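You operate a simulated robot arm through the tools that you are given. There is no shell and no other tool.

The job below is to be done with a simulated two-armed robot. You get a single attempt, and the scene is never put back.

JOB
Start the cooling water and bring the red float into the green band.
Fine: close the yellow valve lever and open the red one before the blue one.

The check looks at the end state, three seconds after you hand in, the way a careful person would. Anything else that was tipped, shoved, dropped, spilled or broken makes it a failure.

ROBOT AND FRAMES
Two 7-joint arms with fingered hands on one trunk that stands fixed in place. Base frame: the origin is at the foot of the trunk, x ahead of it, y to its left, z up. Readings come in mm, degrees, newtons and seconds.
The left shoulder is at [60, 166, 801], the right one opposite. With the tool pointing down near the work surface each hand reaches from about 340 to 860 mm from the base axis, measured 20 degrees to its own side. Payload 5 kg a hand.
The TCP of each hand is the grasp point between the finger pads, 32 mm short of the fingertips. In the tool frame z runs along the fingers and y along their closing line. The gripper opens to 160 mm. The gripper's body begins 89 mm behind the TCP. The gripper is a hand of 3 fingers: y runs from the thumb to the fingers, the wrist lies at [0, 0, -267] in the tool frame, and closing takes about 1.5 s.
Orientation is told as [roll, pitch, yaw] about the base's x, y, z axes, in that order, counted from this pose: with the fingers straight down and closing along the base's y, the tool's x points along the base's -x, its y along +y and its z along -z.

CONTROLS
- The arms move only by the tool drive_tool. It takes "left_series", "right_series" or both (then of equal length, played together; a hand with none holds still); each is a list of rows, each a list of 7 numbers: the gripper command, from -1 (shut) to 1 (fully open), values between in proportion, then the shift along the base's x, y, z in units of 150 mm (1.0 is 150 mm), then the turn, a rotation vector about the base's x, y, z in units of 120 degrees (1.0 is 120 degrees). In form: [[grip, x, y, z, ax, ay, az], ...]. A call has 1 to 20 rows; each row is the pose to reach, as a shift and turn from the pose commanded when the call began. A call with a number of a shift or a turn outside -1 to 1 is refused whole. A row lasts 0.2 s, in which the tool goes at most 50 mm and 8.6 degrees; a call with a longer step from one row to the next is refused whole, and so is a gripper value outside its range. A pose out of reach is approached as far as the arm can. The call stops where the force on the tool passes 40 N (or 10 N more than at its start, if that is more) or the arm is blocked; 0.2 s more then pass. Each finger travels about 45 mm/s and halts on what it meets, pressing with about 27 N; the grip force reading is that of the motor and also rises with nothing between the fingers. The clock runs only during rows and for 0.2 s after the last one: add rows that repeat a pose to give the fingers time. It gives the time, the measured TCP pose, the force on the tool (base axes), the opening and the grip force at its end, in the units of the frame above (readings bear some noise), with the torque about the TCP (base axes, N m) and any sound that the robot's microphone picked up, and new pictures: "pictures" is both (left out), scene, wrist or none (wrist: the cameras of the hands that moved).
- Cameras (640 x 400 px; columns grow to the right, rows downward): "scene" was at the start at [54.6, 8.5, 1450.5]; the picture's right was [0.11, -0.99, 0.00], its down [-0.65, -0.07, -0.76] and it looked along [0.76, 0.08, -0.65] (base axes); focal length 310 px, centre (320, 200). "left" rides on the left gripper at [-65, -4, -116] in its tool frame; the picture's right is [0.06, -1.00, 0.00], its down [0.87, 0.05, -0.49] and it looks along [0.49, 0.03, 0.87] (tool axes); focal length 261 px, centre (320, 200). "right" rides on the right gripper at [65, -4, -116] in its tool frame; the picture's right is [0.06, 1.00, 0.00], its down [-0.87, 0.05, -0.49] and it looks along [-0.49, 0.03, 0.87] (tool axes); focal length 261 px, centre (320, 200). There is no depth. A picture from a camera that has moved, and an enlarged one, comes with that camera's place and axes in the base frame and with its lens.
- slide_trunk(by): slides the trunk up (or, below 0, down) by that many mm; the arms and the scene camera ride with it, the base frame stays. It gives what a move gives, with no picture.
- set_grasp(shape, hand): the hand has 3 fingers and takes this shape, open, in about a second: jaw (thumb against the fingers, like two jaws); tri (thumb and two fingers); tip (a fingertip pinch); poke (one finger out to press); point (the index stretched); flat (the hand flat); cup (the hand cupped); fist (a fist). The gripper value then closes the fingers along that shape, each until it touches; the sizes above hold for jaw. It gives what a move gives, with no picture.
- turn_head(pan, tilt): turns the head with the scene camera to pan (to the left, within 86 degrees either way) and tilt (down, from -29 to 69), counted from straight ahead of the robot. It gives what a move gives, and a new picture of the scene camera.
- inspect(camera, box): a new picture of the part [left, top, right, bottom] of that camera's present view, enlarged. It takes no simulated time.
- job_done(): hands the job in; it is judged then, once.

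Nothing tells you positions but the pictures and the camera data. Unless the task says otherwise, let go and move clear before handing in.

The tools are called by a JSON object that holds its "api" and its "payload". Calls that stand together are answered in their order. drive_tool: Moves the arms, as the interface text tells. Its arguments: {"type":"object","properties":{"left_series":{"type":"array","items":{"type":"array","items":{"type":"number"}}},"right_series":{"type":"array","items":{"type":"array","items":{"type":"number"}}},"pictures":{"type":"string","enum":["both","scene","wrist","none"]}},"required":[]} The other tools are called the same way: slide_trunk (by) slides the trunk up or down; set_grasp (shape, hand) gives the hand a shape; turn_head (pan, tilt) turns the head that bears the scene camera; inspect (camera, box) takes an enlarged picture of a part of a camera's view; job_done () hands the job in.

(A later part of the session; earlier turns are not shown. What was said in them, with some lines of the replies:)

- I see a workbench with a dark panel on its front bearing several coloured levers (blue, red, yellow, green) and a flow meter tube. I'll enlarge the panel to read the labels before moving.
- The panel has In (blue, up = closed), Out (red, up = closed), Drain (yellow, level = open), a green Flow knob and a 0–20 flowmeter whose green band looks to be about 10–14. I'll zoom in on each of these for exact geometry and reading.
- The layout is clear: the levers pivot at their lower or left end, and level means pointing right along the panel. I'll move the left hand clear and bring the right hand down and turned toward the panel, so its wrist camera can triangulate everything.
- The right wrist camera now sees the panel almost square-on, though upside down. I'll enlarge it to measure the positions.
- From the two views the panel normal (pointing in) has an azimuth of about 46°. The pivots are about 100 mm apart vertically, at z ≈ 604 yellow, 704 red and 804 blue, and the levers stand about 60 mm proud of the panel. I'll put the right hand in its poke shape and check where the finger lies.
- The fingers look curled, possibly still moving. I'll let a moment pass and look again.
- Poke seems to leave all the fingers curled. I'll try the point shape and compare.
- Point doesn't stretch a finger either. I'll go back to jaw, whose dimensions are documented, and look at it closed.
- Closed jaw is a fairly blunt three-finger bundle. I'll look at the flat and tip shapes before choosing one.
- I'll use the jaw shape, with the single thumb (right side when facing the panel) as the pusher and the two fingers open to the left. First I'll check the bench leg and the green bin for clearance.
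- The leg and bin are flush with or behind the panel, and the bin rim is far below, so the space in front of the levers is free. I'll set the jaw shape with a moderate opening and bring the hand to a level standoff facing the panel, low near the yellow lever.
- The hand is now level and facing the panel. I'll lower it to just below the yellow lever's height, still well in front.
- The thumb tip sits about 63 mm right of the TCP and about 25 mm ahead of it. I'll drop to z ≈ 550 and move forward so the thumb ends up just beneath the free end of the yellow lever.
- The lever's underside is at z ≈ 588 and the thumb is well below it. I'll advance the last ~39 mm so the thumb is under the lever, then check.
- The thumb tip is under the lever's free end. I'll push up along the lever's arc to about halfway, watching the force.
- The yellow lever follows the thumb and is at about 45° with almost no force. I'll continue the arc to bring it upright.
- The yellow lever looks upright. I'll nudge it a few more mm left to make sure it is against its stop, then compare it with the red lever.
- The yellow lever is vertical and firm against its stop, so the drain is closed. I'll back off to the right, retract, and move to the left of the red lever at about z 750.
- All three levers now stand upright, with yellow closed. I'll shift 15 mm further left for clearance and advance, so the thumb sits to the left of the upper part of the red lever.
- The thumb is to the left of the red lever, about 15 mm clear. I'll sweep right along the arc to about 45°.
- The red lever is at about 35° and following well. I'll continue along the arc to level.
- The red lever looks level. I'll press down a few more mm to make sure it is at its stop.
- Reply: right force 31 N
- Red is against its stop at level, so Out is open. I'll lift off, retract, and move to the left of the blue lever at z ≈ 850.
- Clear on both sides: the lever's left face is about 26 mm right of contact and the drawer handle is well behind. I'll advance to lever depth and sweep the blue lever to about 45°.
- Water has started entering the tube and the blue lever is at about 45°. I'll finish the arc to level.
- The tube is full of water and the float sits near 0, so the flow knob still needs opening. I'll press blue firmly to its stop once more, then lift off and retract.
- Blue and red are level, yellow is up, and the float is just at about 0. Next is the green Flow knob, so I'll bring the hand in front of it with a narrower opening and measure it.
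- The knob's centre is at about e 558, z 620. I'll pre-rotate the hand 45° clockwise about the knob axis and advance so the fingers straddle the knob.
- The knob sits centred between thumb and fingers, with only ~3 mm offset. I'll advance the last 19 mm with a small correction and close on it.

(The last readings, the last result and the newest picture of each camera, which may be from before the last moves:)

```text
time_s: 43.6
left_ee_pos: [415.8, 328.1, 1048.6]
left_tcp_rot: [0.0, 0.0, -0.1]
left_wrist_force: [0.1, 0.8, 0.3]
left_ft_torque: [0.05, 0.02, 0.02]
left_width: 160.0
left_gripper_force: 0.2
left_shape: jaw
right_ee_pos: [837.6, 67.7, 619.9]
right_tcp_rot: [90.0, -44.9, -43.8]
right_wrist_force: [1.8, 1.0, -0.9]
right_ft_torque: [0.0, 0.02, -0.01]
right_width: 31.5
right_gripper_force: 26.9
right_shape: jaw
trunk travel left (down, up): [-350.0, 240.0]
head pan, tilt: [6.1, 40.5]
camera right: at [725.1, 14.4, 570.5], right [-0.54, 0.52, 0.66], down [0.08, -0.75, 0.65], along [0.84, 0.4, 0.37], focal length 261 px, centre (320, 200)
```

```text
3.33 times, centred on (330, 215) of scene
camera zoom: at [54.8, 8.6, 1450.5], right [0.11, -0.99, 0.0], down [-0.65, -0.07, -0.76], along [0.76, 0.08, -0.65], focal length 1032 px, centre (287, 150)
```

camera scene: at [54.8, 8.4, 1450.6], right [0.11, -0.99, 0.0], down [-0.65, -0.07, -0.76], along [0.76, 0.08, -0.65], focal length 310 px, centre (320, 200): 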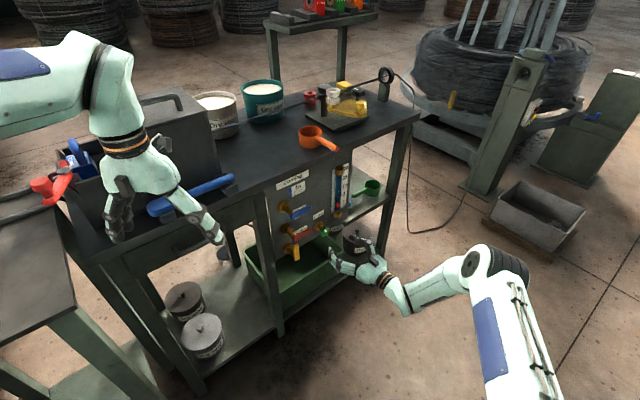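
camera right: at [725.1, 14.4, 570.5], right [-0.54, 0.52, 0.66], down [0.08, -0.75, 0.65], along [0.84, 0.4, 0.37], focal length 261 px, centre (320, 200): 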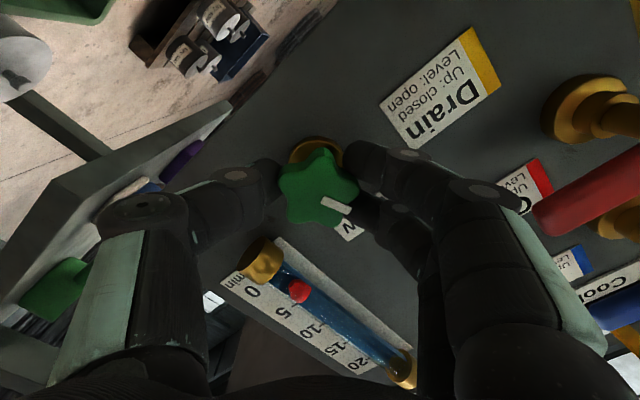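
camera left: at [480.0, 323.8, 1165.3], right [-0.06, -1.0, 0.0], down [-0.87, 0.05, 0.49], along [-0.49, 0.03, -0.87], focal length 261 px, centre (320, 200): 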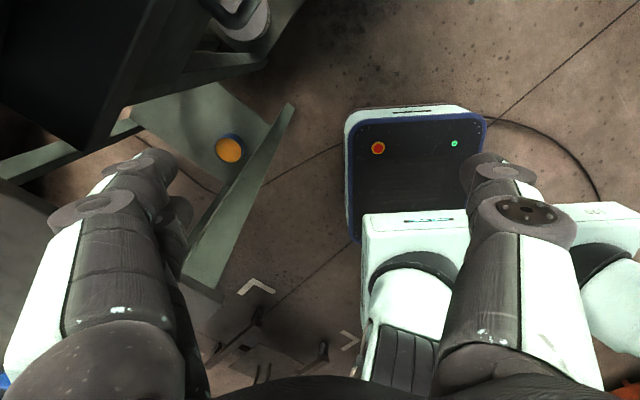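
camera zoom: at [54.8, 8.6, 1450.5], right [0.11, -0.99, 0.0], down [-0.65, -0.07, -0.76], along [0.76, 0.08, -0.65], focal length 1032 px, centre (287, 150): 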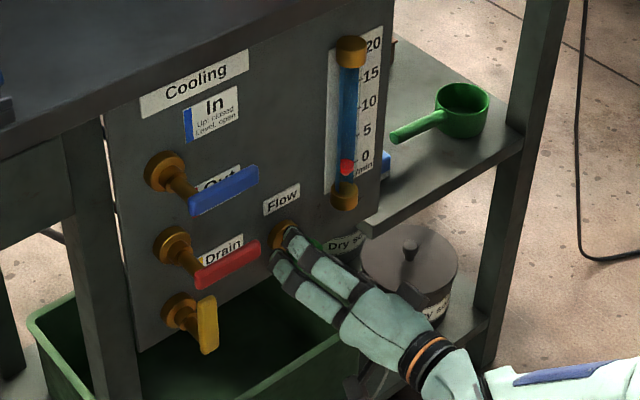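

Gripped at 31 mm with light forces. I'll try a 20° counter-clockwise turn and watch the torque and the float.

{"api": "drive_tool", "payload": {"right_series": [[-1, 0, 0, 0, -0.0288, -0.0301, 0], [-1, 0, 0, 0, -0.0577, -0.0601, 0], [-1, 0, 0, 0, -0.0865, -0.0902, 0], [-1, 0, 0, 0, -0.1153, -0.1203, 0], [-1, 0, 0, 0, -0.1153, -0.1203, 0], [-1, 0, 0, 0, -0.1153, -0.1203, 0]], "pictures": "wrist"}}

{"api": "inspect", "payload": {"camera": "scene", "box": [310, 155, 380, 225]}}

```text
time_s: 45.0
left_ee_pos: [414.4, 328.0, 1047.8]
left_tcp_rot: [0.0, 0.0, 0.0]
left_wrist_force: [0.2, -0.4, -0.3]
left_ft_torque: [-0.03, -0.01, -0.02]
left_width: 160.0
left_gripper_force: 0.0
left_shape: jaw
right_ee_pos: [835.4, 67.6, 619.5]
right_tcp_rot: [90.1, -65.0, -43.8]
right_wrist_force: [11.8, 7.8, -0.4]
right_ft_torque: [-0.05, 0.01, -0.09]
right_width: 31.3
right_gripper_force: 27.2
right_shape: jaw
trunk travel left (down, up): [-350.0, 240.0]
head pan, tilt: [6.1, 40.5]
camera right: at [738.6, 0.6, 558.1], right [-0.67, 0.64, 0.37], down [-0.11, -0.58, 0.81], along [0.73, 0.5, 0.46], focal length 261 px, centre (320, 200)
```

right: 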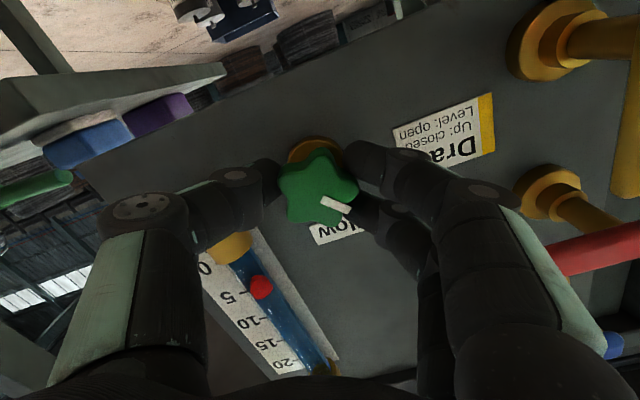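

```text
5.71 times, centred on (345, 190) of scene
camera zoom: at [55.4, 9.0, 1450.5], right [0.11, -0.99, 0.0], down [-0.65, -0.07, -0.76], along [0.76, 0.08, -0.65], focal length 1769 px, centre (177, 257)
```

zoom: 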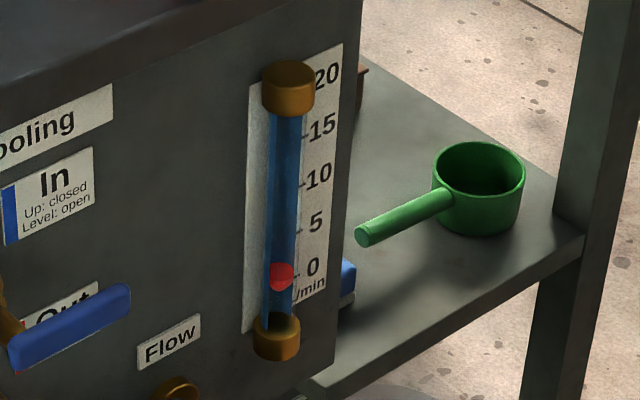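

The knob turned with the hand and the float rose about 1 unit, so counter-clockwise opens. I'll continue 45° counter-clockwise.

{"api": "drive_tool", "payload": {"right_series": [[-1, 0, 0, 0, -0.0371, -0.0387, 0], [-1, 0, 0, 0, -0.0741, -0.0773, 0], [-1, 0, 0, 0, -0.1112, -0.116, 0], [-1, 0, 0, 0, -0.1483, -0.1546, 0], [-1, 0, 0, 0, -0.1854, -0.1933, 0], [-1, 0, 0, 0, -0.2224, -0.2319, 0], [-1, 0, 0, 0, -0.2595, -0.2706, 0], [-1, 0, 0, 0, -0.2595, -0.2706, 0], [-1, 0, 0, 0, -0.2595, -0.2706, 0]], "pictures": "wrist"}}

{"api": "inspect", "payload": {"camera": "scene", "box": [310, 155, 380, 225]}}

```text
time_s: 47.0
left_ee_pos: [416.2, 328.6, 1047.8]
left_tcp_rot: [0.0, 0.1, 0.0]
left_wrist_force: [0.0, 1.1, -0.4]
left_ft_torque: [0.04, 0.0, 0.0]
left_width: 159.8
left_gripper_force: 0.0
left_shape: jaw
right_ee_pos: [835.9, 66.6, 619.4]
right_tcp_rot: [-89.8, -70.0, 135.9]
right_wrist_force: [14.8, 8.6, -3.4]
right_ft_torque: [-0.06, 0.01, -0.11]
right_width: 30.4
right_gripper_force: 26.6
right_shape: jaw
trunk travel left (down, up): [-350.0, 240.0]
head pan, tilt: [6.1, 40.5]
camera right: at [774.6, -34.6, 558.0], right [-0.66, 0.63, -0.4], down [-0.59, -0.11, 0.8], along [0.46, 0.76, 0.45], focal length 261 px, centre (320, 200)
```

right: 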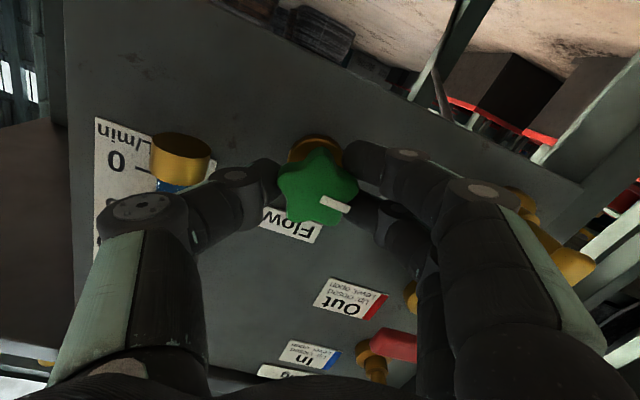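

```text
5.71 times, centred on (345, 190) of scene
camera zoom: at [55.7, 9.2, 1450.5], right [0.11, -0.99, 0.0], down [-0.65, -0.07, -0.76], along [0.76, 0.08, -0.65], focal length 1769 px, centre (177, 257)
```

zoom: 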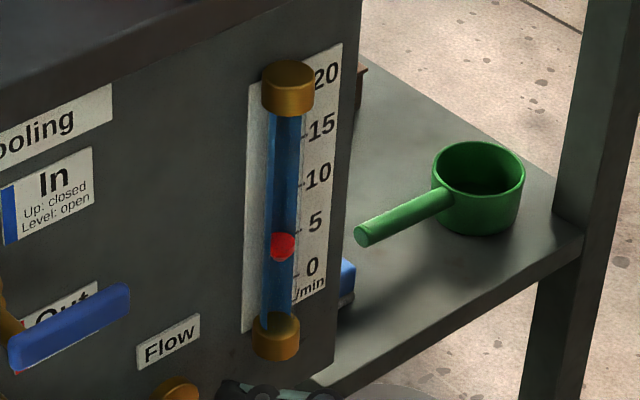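

The float climbs about 3.3 units per 45° and now reads ~5.5. I'll turn another 50° counter-clockwise while easing ~1.5 mm toward the panel to relieve the axial pull.

{"api": "drive_tool", "payload": {"right_series": [[-1, 0.0035, 0.0036, 0, -0.036, -0.0376, 0], [-1, 0.0069, 0.0072, 0, -0.0721, -0.0752, 0], [-1, 0.0069, 0.0072, 0, -0.1081, -0.1127, 0], [-1, 0.0069, 0.0072, 0, -0.1442, -0.1503, 0], [-1, 0.0069, 0.0072, 0, -0.1802, -0.1879, 0], [-1, 0.0069, 0.0072, 0, -0.2162, -0.2255, 0], [-1, 0.0069, 0.0072, 0, -0.2523, -0.263, 0], [-1, 0.0069, 0.0072, 0, -0.2883, -0.3006, 0], [-1, 0.0069, 0.0072, 0, -0.2883, -0.3006, 0], [-1, 0.0069, 0.0072, 0, -0.2883, -0.3006, 0]], "pictures": "wrist"}}

{"api": "inspect", "payload": {"camera": "scene", "box": [310, 155, 380, 225]}}

```text
time_s: 49.2
left_ee_pos: [416.1, 328.6, 1047.8]
left_tcp_rot: [0.0, 0.0, 0.1]
left_wrist_force: [0.2, -1.2, 0.5]
left_ft_torque: [0.02, -0.01, 0.05]
left_width: 160.0
left_gripper_force: 0.1
left_shape: jaw
right_ee_pos: [837.5, 65.4, 619.9]
right_tcp_rot: [-89.9, -20.1, 136.1]
right_wrist_force: [15.2, -14.9, -7.4]
right_ft_torque: [-0.18, 0.24, -0.46]
right_width: 31.0
right_gripper_force: 27.0
right_shape: jaw
trunk travel left (down, up): [-350.0, 240.0]
head pan, tilt: [6.1, 40.5]
camera right: at [801.9, -59.9, 599.4], right [-0.21, 0.2, -0.96], down [-0.94, 0.23, 0.25], along [0.27, 0.95, 0.14], focal length 261 px, centre (320, 200)
```

right: 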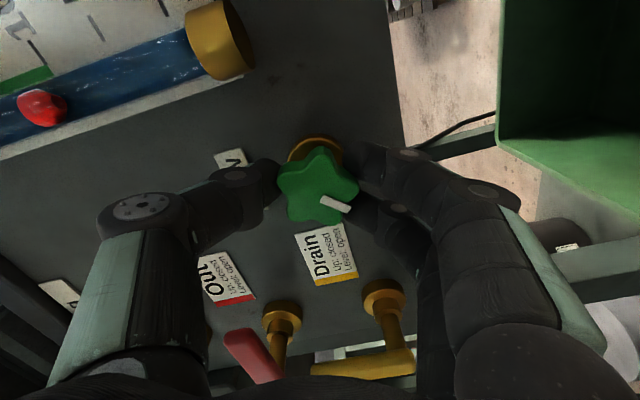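

```text
5.71 times, centred on (345, 190) of scene
camera zoom: at [56.3, 7.7, 1450.4], right [0.11, -0.99, 0.0], down [-0.65, -0.07, -0.76], along [0.76, 0.08, -0.65], focal length 1769 px, centre (177, 257)
```

zoom: 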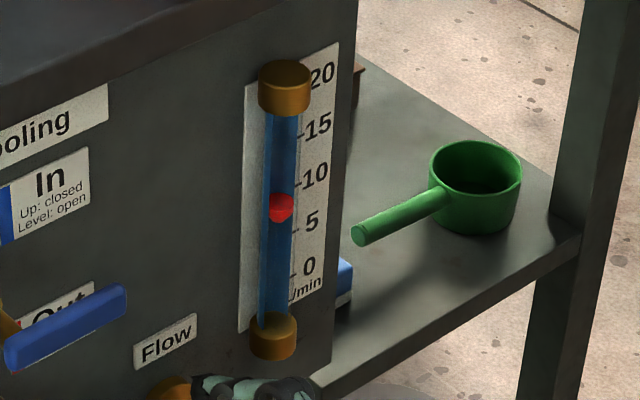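

The float now reads about 9.5–10, at the lower edge of the band. A lateral force has built up from slight misalignment, so I'll release the knob, let the hand settle, and look before regripping.

{"api": "drive_tool", "payload": {"right_series": [[-0.06, 0.0069, 0.0072, 0, 0, 0, 0], [-0.06, 0, 0, 0, 0, 0, 0], [-0.06, 0, 0, 0, 0, 0, 0], [-0.06, 0, 0, 0, 0, 0, 0], [-0.06, 0, 0, 0, 0, 0, 0]], "pictures": "wrist"}}

{"api": "inspect", "payload": {"camera": "scene", "box": [310, 155, 380, 225]}}

```text
time_s: 50.4
left_ee_pos: [413.9, 328.2, 1049.2]
left_tcp_rot: [0.0, 0.1, 0.1]
left_wrist_force: [0.4, 0.0, -0.2]
left_ft_torque: [0.0, -0.02, 0.01]
left_width: 160.1
left_gripper_force: 0.1
left_shape: jaw
right_ee_pos: [835.3, 69.3, 619.5]
right_tcp_rot: [-89.9, -20.2, 136.3]
right_wrist_force: [0.3, 0.4, 0.0]
right_ft_torque: [-0.01, 0.0, 0.0]
right_width: 74.4
right_gripper_force: 0.0
right_shape: jaw
trunk travel left (down, up): [-350.0, 240.0]
head pan, tilt: [6.1, 40.5]
camera right: at [800.9, -57.2, 600.5], right [-0.21, 0.2, -0.96], down [-0.94, 0.22, 0.25], along [0.26, 0.96, 0.14], focal length 261 px, centre (320, 200)
```

right: 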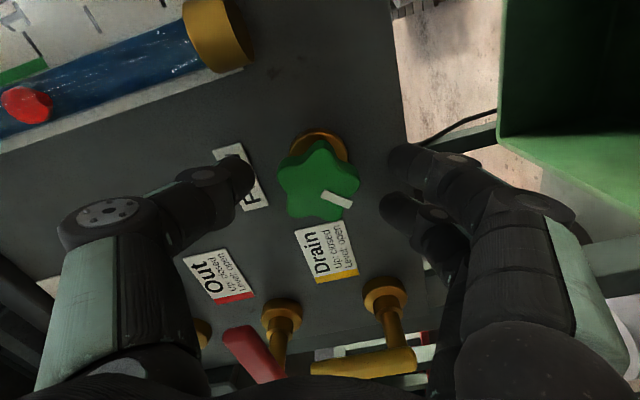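

```text
5.71 times, centred on (345, 190) of scene
camera zoom: at [54.6, 8.6, 1450.6], right [0.11, -0.99, 0.0], down [-0.65, -0.07, -0.76], along [0.76, 0.08, -0.65], focal length 1769 px, centre (177, 257)
```

zoom: 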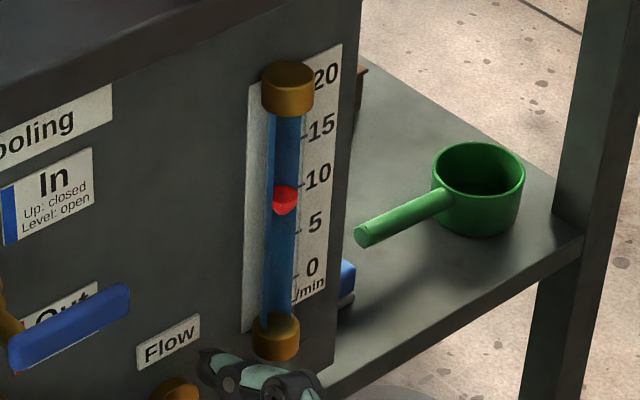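

Released cleanly; the float settled slightly higher, around 10–11. I'll zoom in on the tube from both cameras to read it precisely with parallax in mind.

{"api": "inspect", "payload": {"camera": "right", "box": [0, 0, 260, 160]}}

{"api": "inspect", "payload": {"camera": "scene", "box": [335, 165, 365, 210]}}

```text
2.46 times, centred on (130, 80) of right
camera zoom: at [800.9, -57.2, 600.5], right [-0.21, 0.2, -0.96], down [-0.94, 0.22, 0.25], along [0.26, 0.96, 0.14], focal length 642 px, centre (788, 495)
```

zoom: 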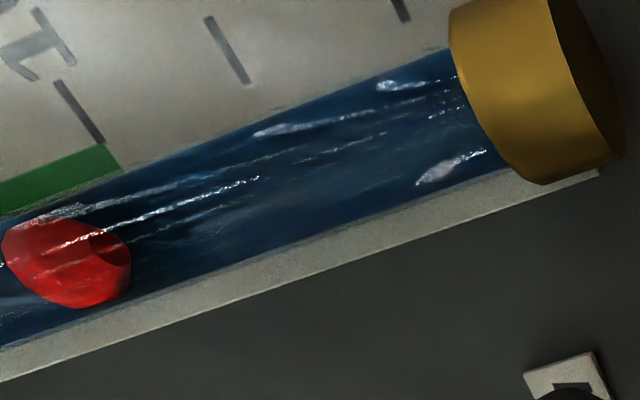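

```text
8.89 times, centred on (350, 188) of scene
camera zoom: at [54.6, 8.6, 1450.6], right [0.11, -0.99, 0.0], down [-0.65, -0.07, -0.76], along [0.76, 0.08, -0.65], focal length 2751 px, centre (53, 311)
```

zoom: 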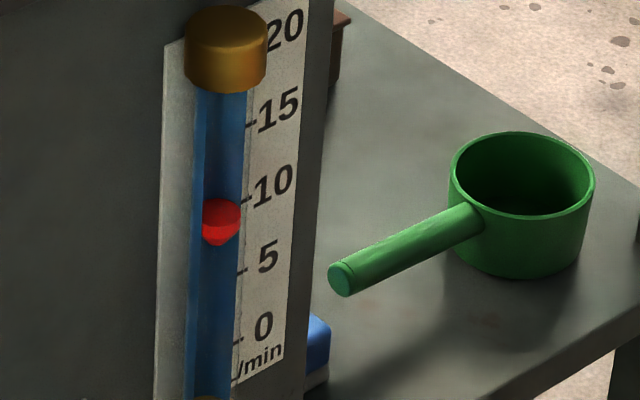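

Combining both views, the float centre reads about 11.6 and the green band runs from 10 to 15. I'll wait a little to see whether it has stabilised.

{"api": "drive_tool", "payload": {"right_series": [[-0.06, 0, 0, 0, 0, 0, 0], [-0.06, 0, 0, 0, 0, 0, 0], [-0.06, 0, 0, 0, 0, 0, 0], [-0.06, 0, 0, 0, 0, 0, 0], [-0.06, 0, 0, 0, 0, 0, 0], [-0.06, 0, 0, 0, 0, 0, 0], [-0.06, 0, 0, 0, 0, 0, 0], [-0.06, 0, 0, 0, 0, 0, 0], [-0.06, 0, 0, 0, 0, 0, 0], [-0.06, 0, 0, 0, 0, 0, 0]], "pictures": "none"}}

{"api": "inspect", "payload": {"camera": "scene", "box": [335, 165, 365, 210]}}

{"api": "inspect", "payload": {"camera": "right", "box": [0, 0, 260, 160]}}

```text
time_s: 52.6
left_ee_pos: [415.4, 327.9, 1048.4]
left_tcp_rot: [-0.1, 0.0, 0.1]
left_wrist_force: [0.7, -0.3, 0.8]
left_ft_torque: [-0.01, -0.04, -0.02]
left_width: 159.8
left_gripper_force: 0.1
left_shape: jaw
right_ee_pos: [836.2, 69.1, 619.8]
right_tcp_rot: [-90.0, -20.1, 136.1]
right_wrist_force: [0.8, 0.2, -0.1]
right_ft_torque: [-0.01, -0.01, 0.01]
right_width: 74.5
right_gripper_force: 0.0
right_shape: jaw
trunk travel left (down, up): [-350.0, 240.0]
head pan, tilt: [6.1, 40.5]
```

```text
8.89 times, centred on (350, 188) of scene
camera zoom: at [54.6, 8.6, 1450.5], right [0.11, -0.99, 0.0], down [-0.65, -0.07, -0.76], along [0.76, 0.08, -0.65], focal length 2751 px, centre (53, 311)
```

zoom: 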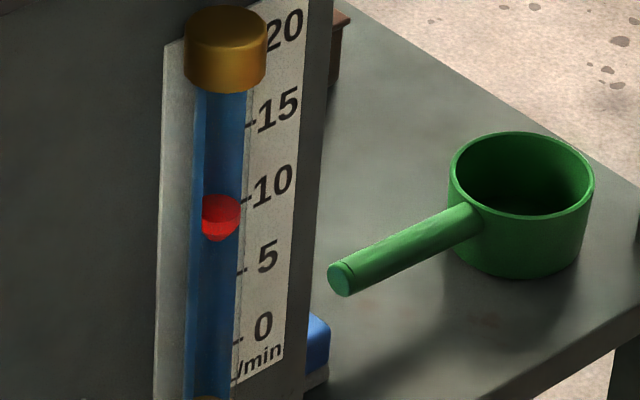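

```text
2.46 times, centred on (130, 80) of right
camera zoom: at [801.0, -57.8, 600.5], right [-0.21, 0.2, -0.96], down [-0.94, 0.22, 0.25], along [0.26, 0.95, 0.14], focal length 642 px, centre (788, 495)
```

zoom: 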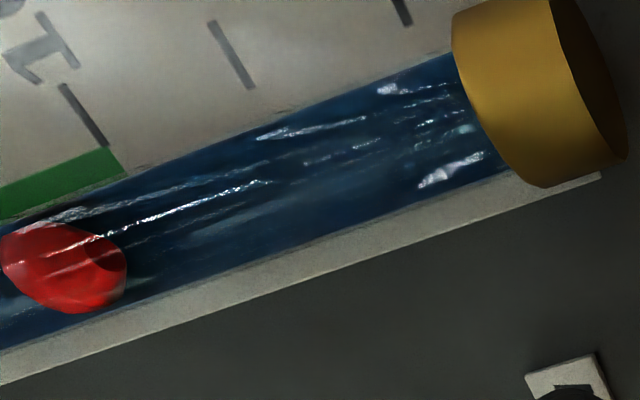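

The float has settled at about 12, well inside the 10–15 band. I'll retract the hand straight back from the knob and unroll the wrist.

{"api": "drive_tool", "payload": {"right_series": [[-0.06, -0.08, -0.083, 0, 0, 0, 0], [-0.06, -0.2, -0.2085, 0, 0, 0, 0], [-0.06, -0.33, -0.344, 0, 0, 0, 0], [-0.06, -0.4613, -0.481, 0, 0, 0, 0], [-0.06, -0.5536, -0.5772, 0, 0.0449, 0.0468, 0], [-0.06, -0.5536, -0.5772, 0, 0.0897, 0.0935, 0], [-0.06, -0.5536, -0.5772, 0, 0.1346, 0.1403, 0], [-0.06, -0.5536, -0.5772, 0, 0.1794, 0.1871, 0], [-0.06, -0.5536, -0.5772, 0, 0.2243, 0.2338, 0], [-0.06, -0.5536, -0.5772, 0, 0.2691, 0.2806, 0], [-0.06, -0.5536, -0.5772, 0, 0.314, 0.3274, 0], [-0.06, -0.5536, -0.5772, 0, 0.3588, 0.3741, 0], [-0.06, -0.5536, -0.5772, 0, 0.4037, 0.4209, 0], [-0.06, -0.5536, -0.5772, 0, 0.4037, 0.4209, 0]], "pictures": "both"}}

{"api": "inspect", "payload": {"camera": "scene", "box": [335, 165, 365, 210]}}

```text
time_s: 55.6
left_ee_pos: [413.4, 328.6, 1049.1]
left_tcp_rot: [0.0, 0.0, 0.0]
left_wrist_force: [0.0, -0.4, -0.8]
left_ft_torque: [0.02, -0.02, -0.01]
left_width: 160.2
left_gripper_force: 0.1
left_shape: jaw
right_ee_pos: [753.0, -18.5, 618.8]
right_tcp_rot: [91.0, -89.7, -44.9]
right_wrist_force: [0.5, -0.3, -0.3]
right_ft_torque: [0.02, 0.0, 0.01]
right_width: 74.9
right_gripper_force: 0.1
right_shape: jaw
trunk travel left (down, up): [-350.0, 240.0]
head pan, tilt: [6.1, 40.5]
camera scene: at [54.6, 8.5, 1450.5], right [0.11, -0.99, 0.0], down [-0.65, -0.07, -0.76], along [0.76, 0.08, -0.65], focal length 310 px, centre (320, 200)
camera right: at [675.7, -104.8, 553.5], right [-0.72, 0.69, -0.06], down [-0.38, -0.32, 0.87], along [0.58, 0.65, 0.49], focal length 261 px, centre (320, 200)
```

scene: 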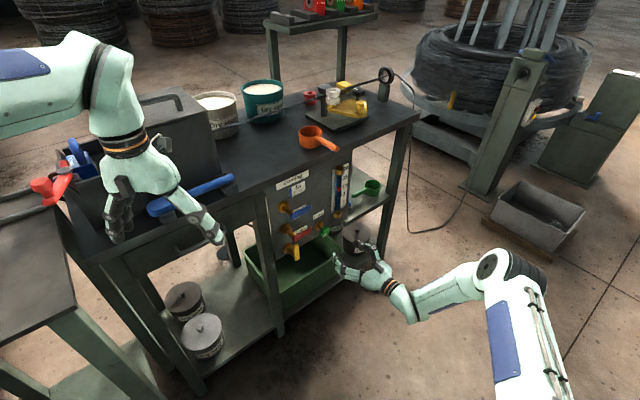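
right: 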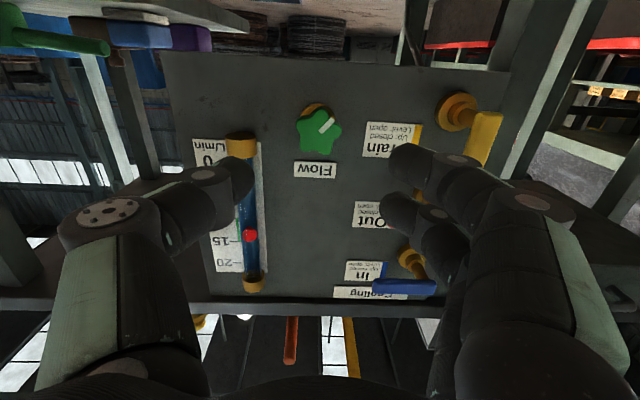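

```text
8.89 times, centred on (350, 188) of scene
camera zoom: at [54.6, 8.5, 1450.5], right [0.11, -0.99, 0.0], down [-0.65, -0.07, -0.76], along [0.76, 0.08, -0.65], focal length 2751 px, centre (53, 311)
```

zoom: 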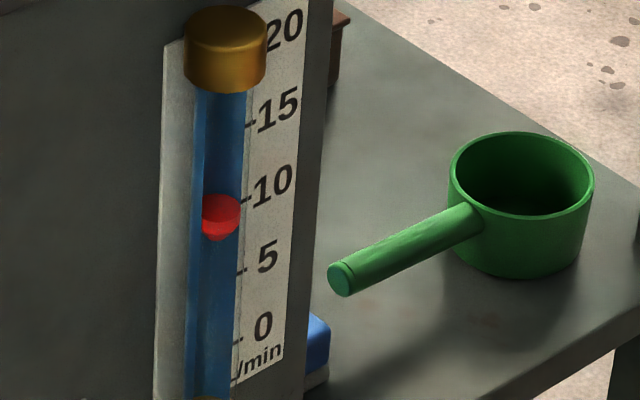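

The float is stable. I'll raise the hand so its wrist camera is level with the float, for a parallax-free reading.

{"api": "drive_tool", "payload": {"right_series": [[-0.06, 0, 0, 0.25, 0, 0, 0], [-0.06, 0, 0, 0.5, 0, 0, 0], [-0.06, 0, 0, 0.75, 0, 0, 0], [-0.06, 0, 0, 1.0, 0, 0, 0]], "pictures": "none"}}

{"api": "drive_tool", "payload": {"right_series": [[-0.06, 0, 0, 0.2, 0, 0, 0], [-0.06, 0, 0, 0.42, 0, 0, 0], [-0.06, 0, 0, 0.42, 0, 0, 0]], "pictures": "wrist"}}

{"api": "inspect", "payload": {"camera": "right", "box": [180, 0, 340, 120]}}

{"api": "inspect", "payload": {"camera": "scene", "box": [260, 150, 370, 270]}}

```text
time_s: 56.6
left_ee_pos: [414.5, 328.1, 1048.3]
left_tcp_rot: [0.0, 0.0, 0.1]
left_wrist_force: [-0.5, 0.2, 0.3]
left_ft_torque: [-0.01, 0.02, 0.01]
left_width: 159.9
left_gripper_force: 0.0
left_shape: jaw
right_ee_pos: [752.1, -20.3, 769.8]
right_tcp_rot: [97.9, -89.9, -51.6]
right_wrist_force: [0.2, 0.2, 0.5]
right_ft_torque: [0.03, -0.03, 0.04]
right_width: 74.3
right_gripper_force: 0.1
right_shape: jaw
trunk travel left (down, up): [-350.0, 240.0]
head pan, tilt: [6.1, 40.5]
```

```text
time_s: 57.4
left_ee_pos: [416.3, 327.1, 1049.5]
left_tcp_rot: [0.0, -0.1, 0.1]
left_wrist_force: [-0.1, 0.9, -0.2]
left_ft_torque: [0.03, 0.0, -0.03]
left_width: 159.7
left_gripper_force: 0.0
left_shape: jaw
right_ee_pos: [753.5, -19.6, 832.2]
right_tcp_rot: [89.3, -89.9, -43.2]
right_wrist_force: [-0.1, 0.6, 0.7]
right_ft_torque: [0.0, 0.04, 0.0]
right_width: 74.7
right_gripper_force: 0.2
right_shape: jaw
trunk travel left (down, up): [-350.0, 240.0]
head pan, tilt: [6.1, 40.5]
camera right: at [676.7, -104.2, 766.2], right [-0.72, 0.69, -0.06], down [-0.38, -0.32, 0.87], along [0.58, 0.65, 0.49], focal length 261 px, centre (320, 200)
```

right: 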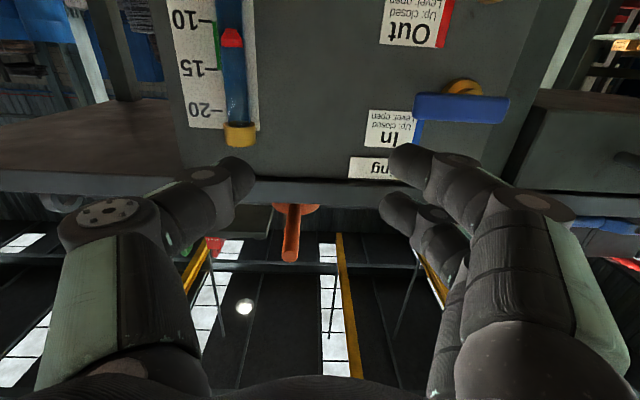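

```text
3.33 times, centred on (260, 60) of right
camera zoom: at [676.7, -104.2, 766.2], right [-0.72, 0.69, -0.06], down [-0.38, -0.32, 0.87], along [0.58, 0.65, 0.49], focal length 869 px, centre (520, 667)
```

zoom: 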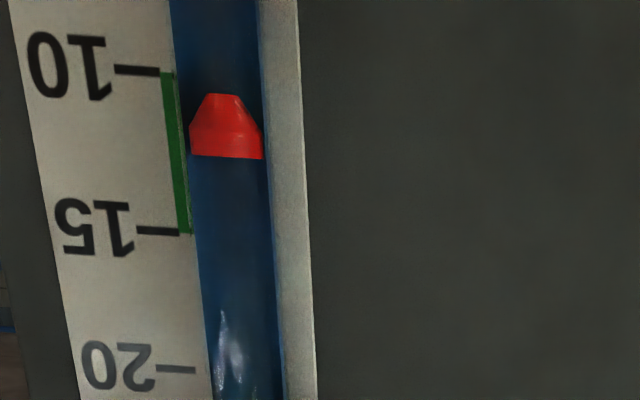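

```text
3.33 times, centred on (315, 210) of scene
camera zoom: at [54.6, 8.5, 1450.5], right [0.11, -0.99, 0.0], down [-0.65, -0.07, -0.76], along [0.76, 0.08, -0.65], focal length 1032 px, centre (337, 167)
```

zoom: 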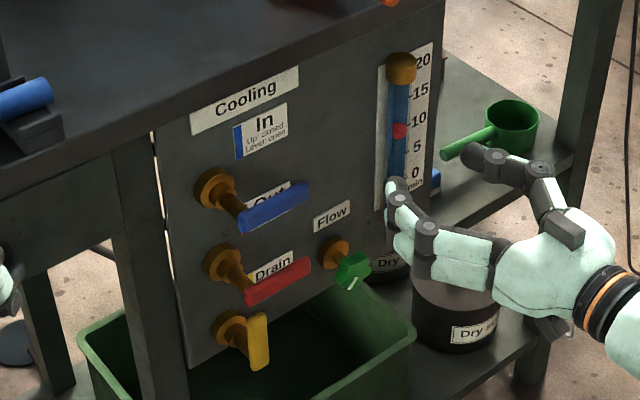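

Level view confirms it: the float spans about 10.7–12.7, fully inside the green 10–15 band. Yellow is up and red and blue are level. I'll back the hand well away and take one last check.

{"api": "drive_tool", "payload": {"right_series": [[0, -0.18, -0.19, 0.05, 0, 0, 0], [0, -0.36, -0.38, 0.1, 0, 0, 0], [0, -0.54, -0.57, 0.15, 0, 0, 0], [0, -0.72, -0.75, 0.2, 0, 0, 0], [0, -0.85, -0.88, 0.25, 0, 0, 0], [0, -0.85, -0.88, 0.25, 0, 0, 0], [0, -0.85, -0.88, 0.25, 0, 0, 0]], "pictures": "both"}}

{"api": "inspect", "payload": {"camera": "scene", "box": [260, 150, 370, 270]}}

{"api": "inspect", "payload": {"camera": "right", "box": [200, 0, 460, 160]}}

```text
time_s: 59.0
left_ee_pos: [415.8, 328.0, 1049.5]
left_tcp_rot: [0.0, 0.0, 0.0]
left_wrist_force: [0.4, -0.3, 0.1]
left_ft_torque: [0.02, 0.01, 0.01]
left_width: 160.1
left_gripper_force: 0.0
left_shape: jaw
right_ee_pos: [626.3, -150.6, 870.2]
right_tcp_rot: [95.5, -89.9, -49.5]
right_wrist_force: [0.0, 0.6, -0.3]
right_ft_torque: [0.0, 0.01, -0.01]
right_width: 79.3
right_gripper_force: 0.1
right_shape: jaw
trunk travel left (down, up): [-350.0, 240.0]
head pan, tilt: [6.1, 40.5]
camera scene: at [54.7, 8.5, 1450.5], right [0.11, -0.99, 0.0], down [-0.65, -0.07, -0.76], along [0.76, 0.08, -0.65], focal length 310 px, centre (320, 200)
camera right: at [549.5, -235.9, 803.9], right [-0.72, 0.69, -0.06], down [-0.38, -0.32, 0.87], along [0.58, 0.65, 0.49], focal length 261 px, centre (320, 200)
```

scene: 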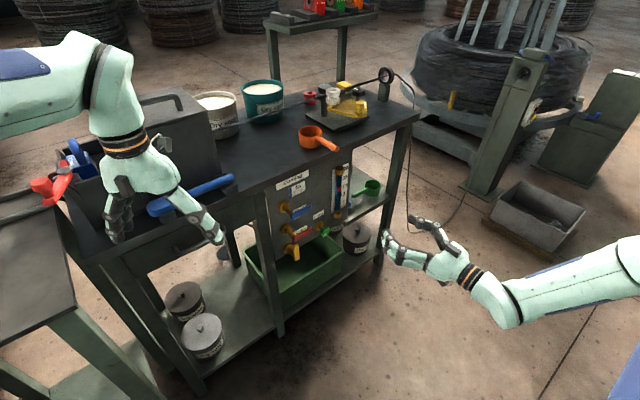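
right: 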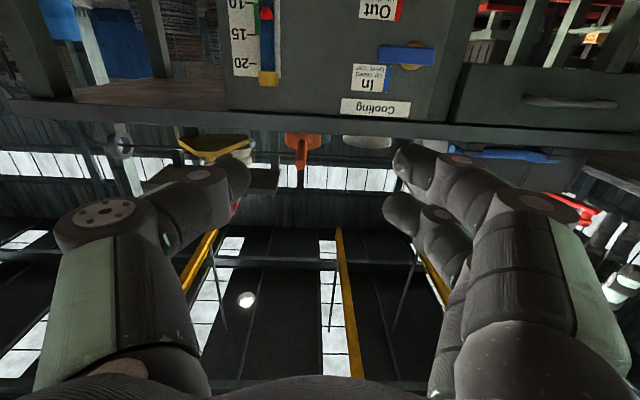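

```text
3.33 times, centred on (315, 210) of scene
camera zoom: at [54.7, 8.5, 1450.5], right [0.11, -0.99, 0.0], down [-0.65, -0.07, -0.76], along [0.76, 0.08, -0.65], focal length 1032 px, centre (337, 167)
```

zoom: 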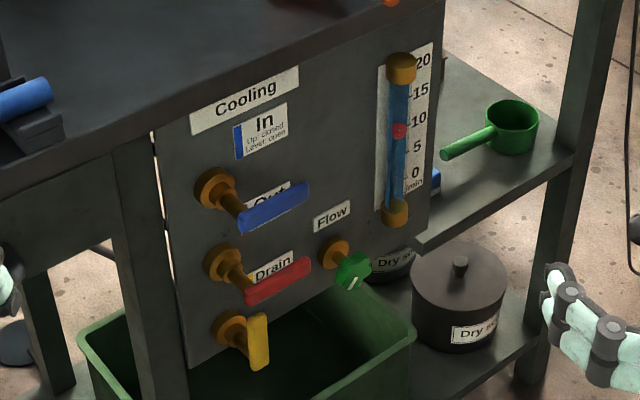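

```text
2.46 times, centred on (330, 80) of right
camera zoom: at [549.5, -235.9, 803.9], right [-0.72, 0.69, -0.06], down [-0.38, -0.32, 0.87], along [0.58, 0.65, 0.49], focal length 642 px, centre (295, 495)
```

zoom: 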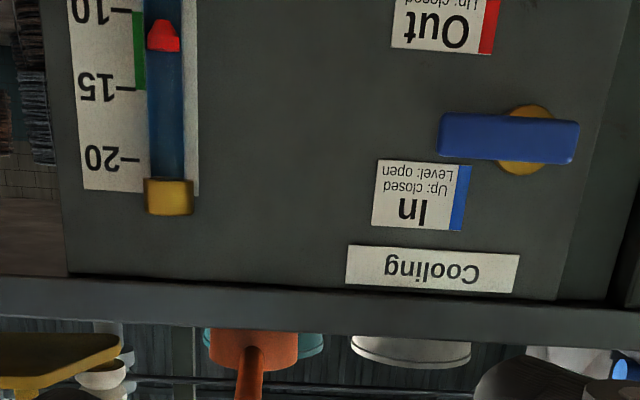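

Yellow is up (closed), red and blue are level (open), and the float is steady inside the green band. Nothing else was disturbed and both hands are clear, so I'm handing in.

{"api": "job_done", "payload": {}}

```text
The job is handed in.
```

The cooling water is running and the red float is steady inside the green band. In the final level view it spans about 10.7 to 12.7 on the scale, and the band runs from 10 to 15.

- **Order:** I closed the yellow drain lever first, then opened the red Out lever, then the blue In lever. Each one was pushed until it met its stop.
- **Flow knob:** I turned the green knob about 115° counter-clockwise to raise the float from roughly 0, then let go and watched until it settled.
- **Surroundings:** I saw nothing tipped, moved or spilled in the last pictures. The right hand has let go and is well clear of the panel, and the left hand never went near it.

The job has been handed in; no verdict came back with it.
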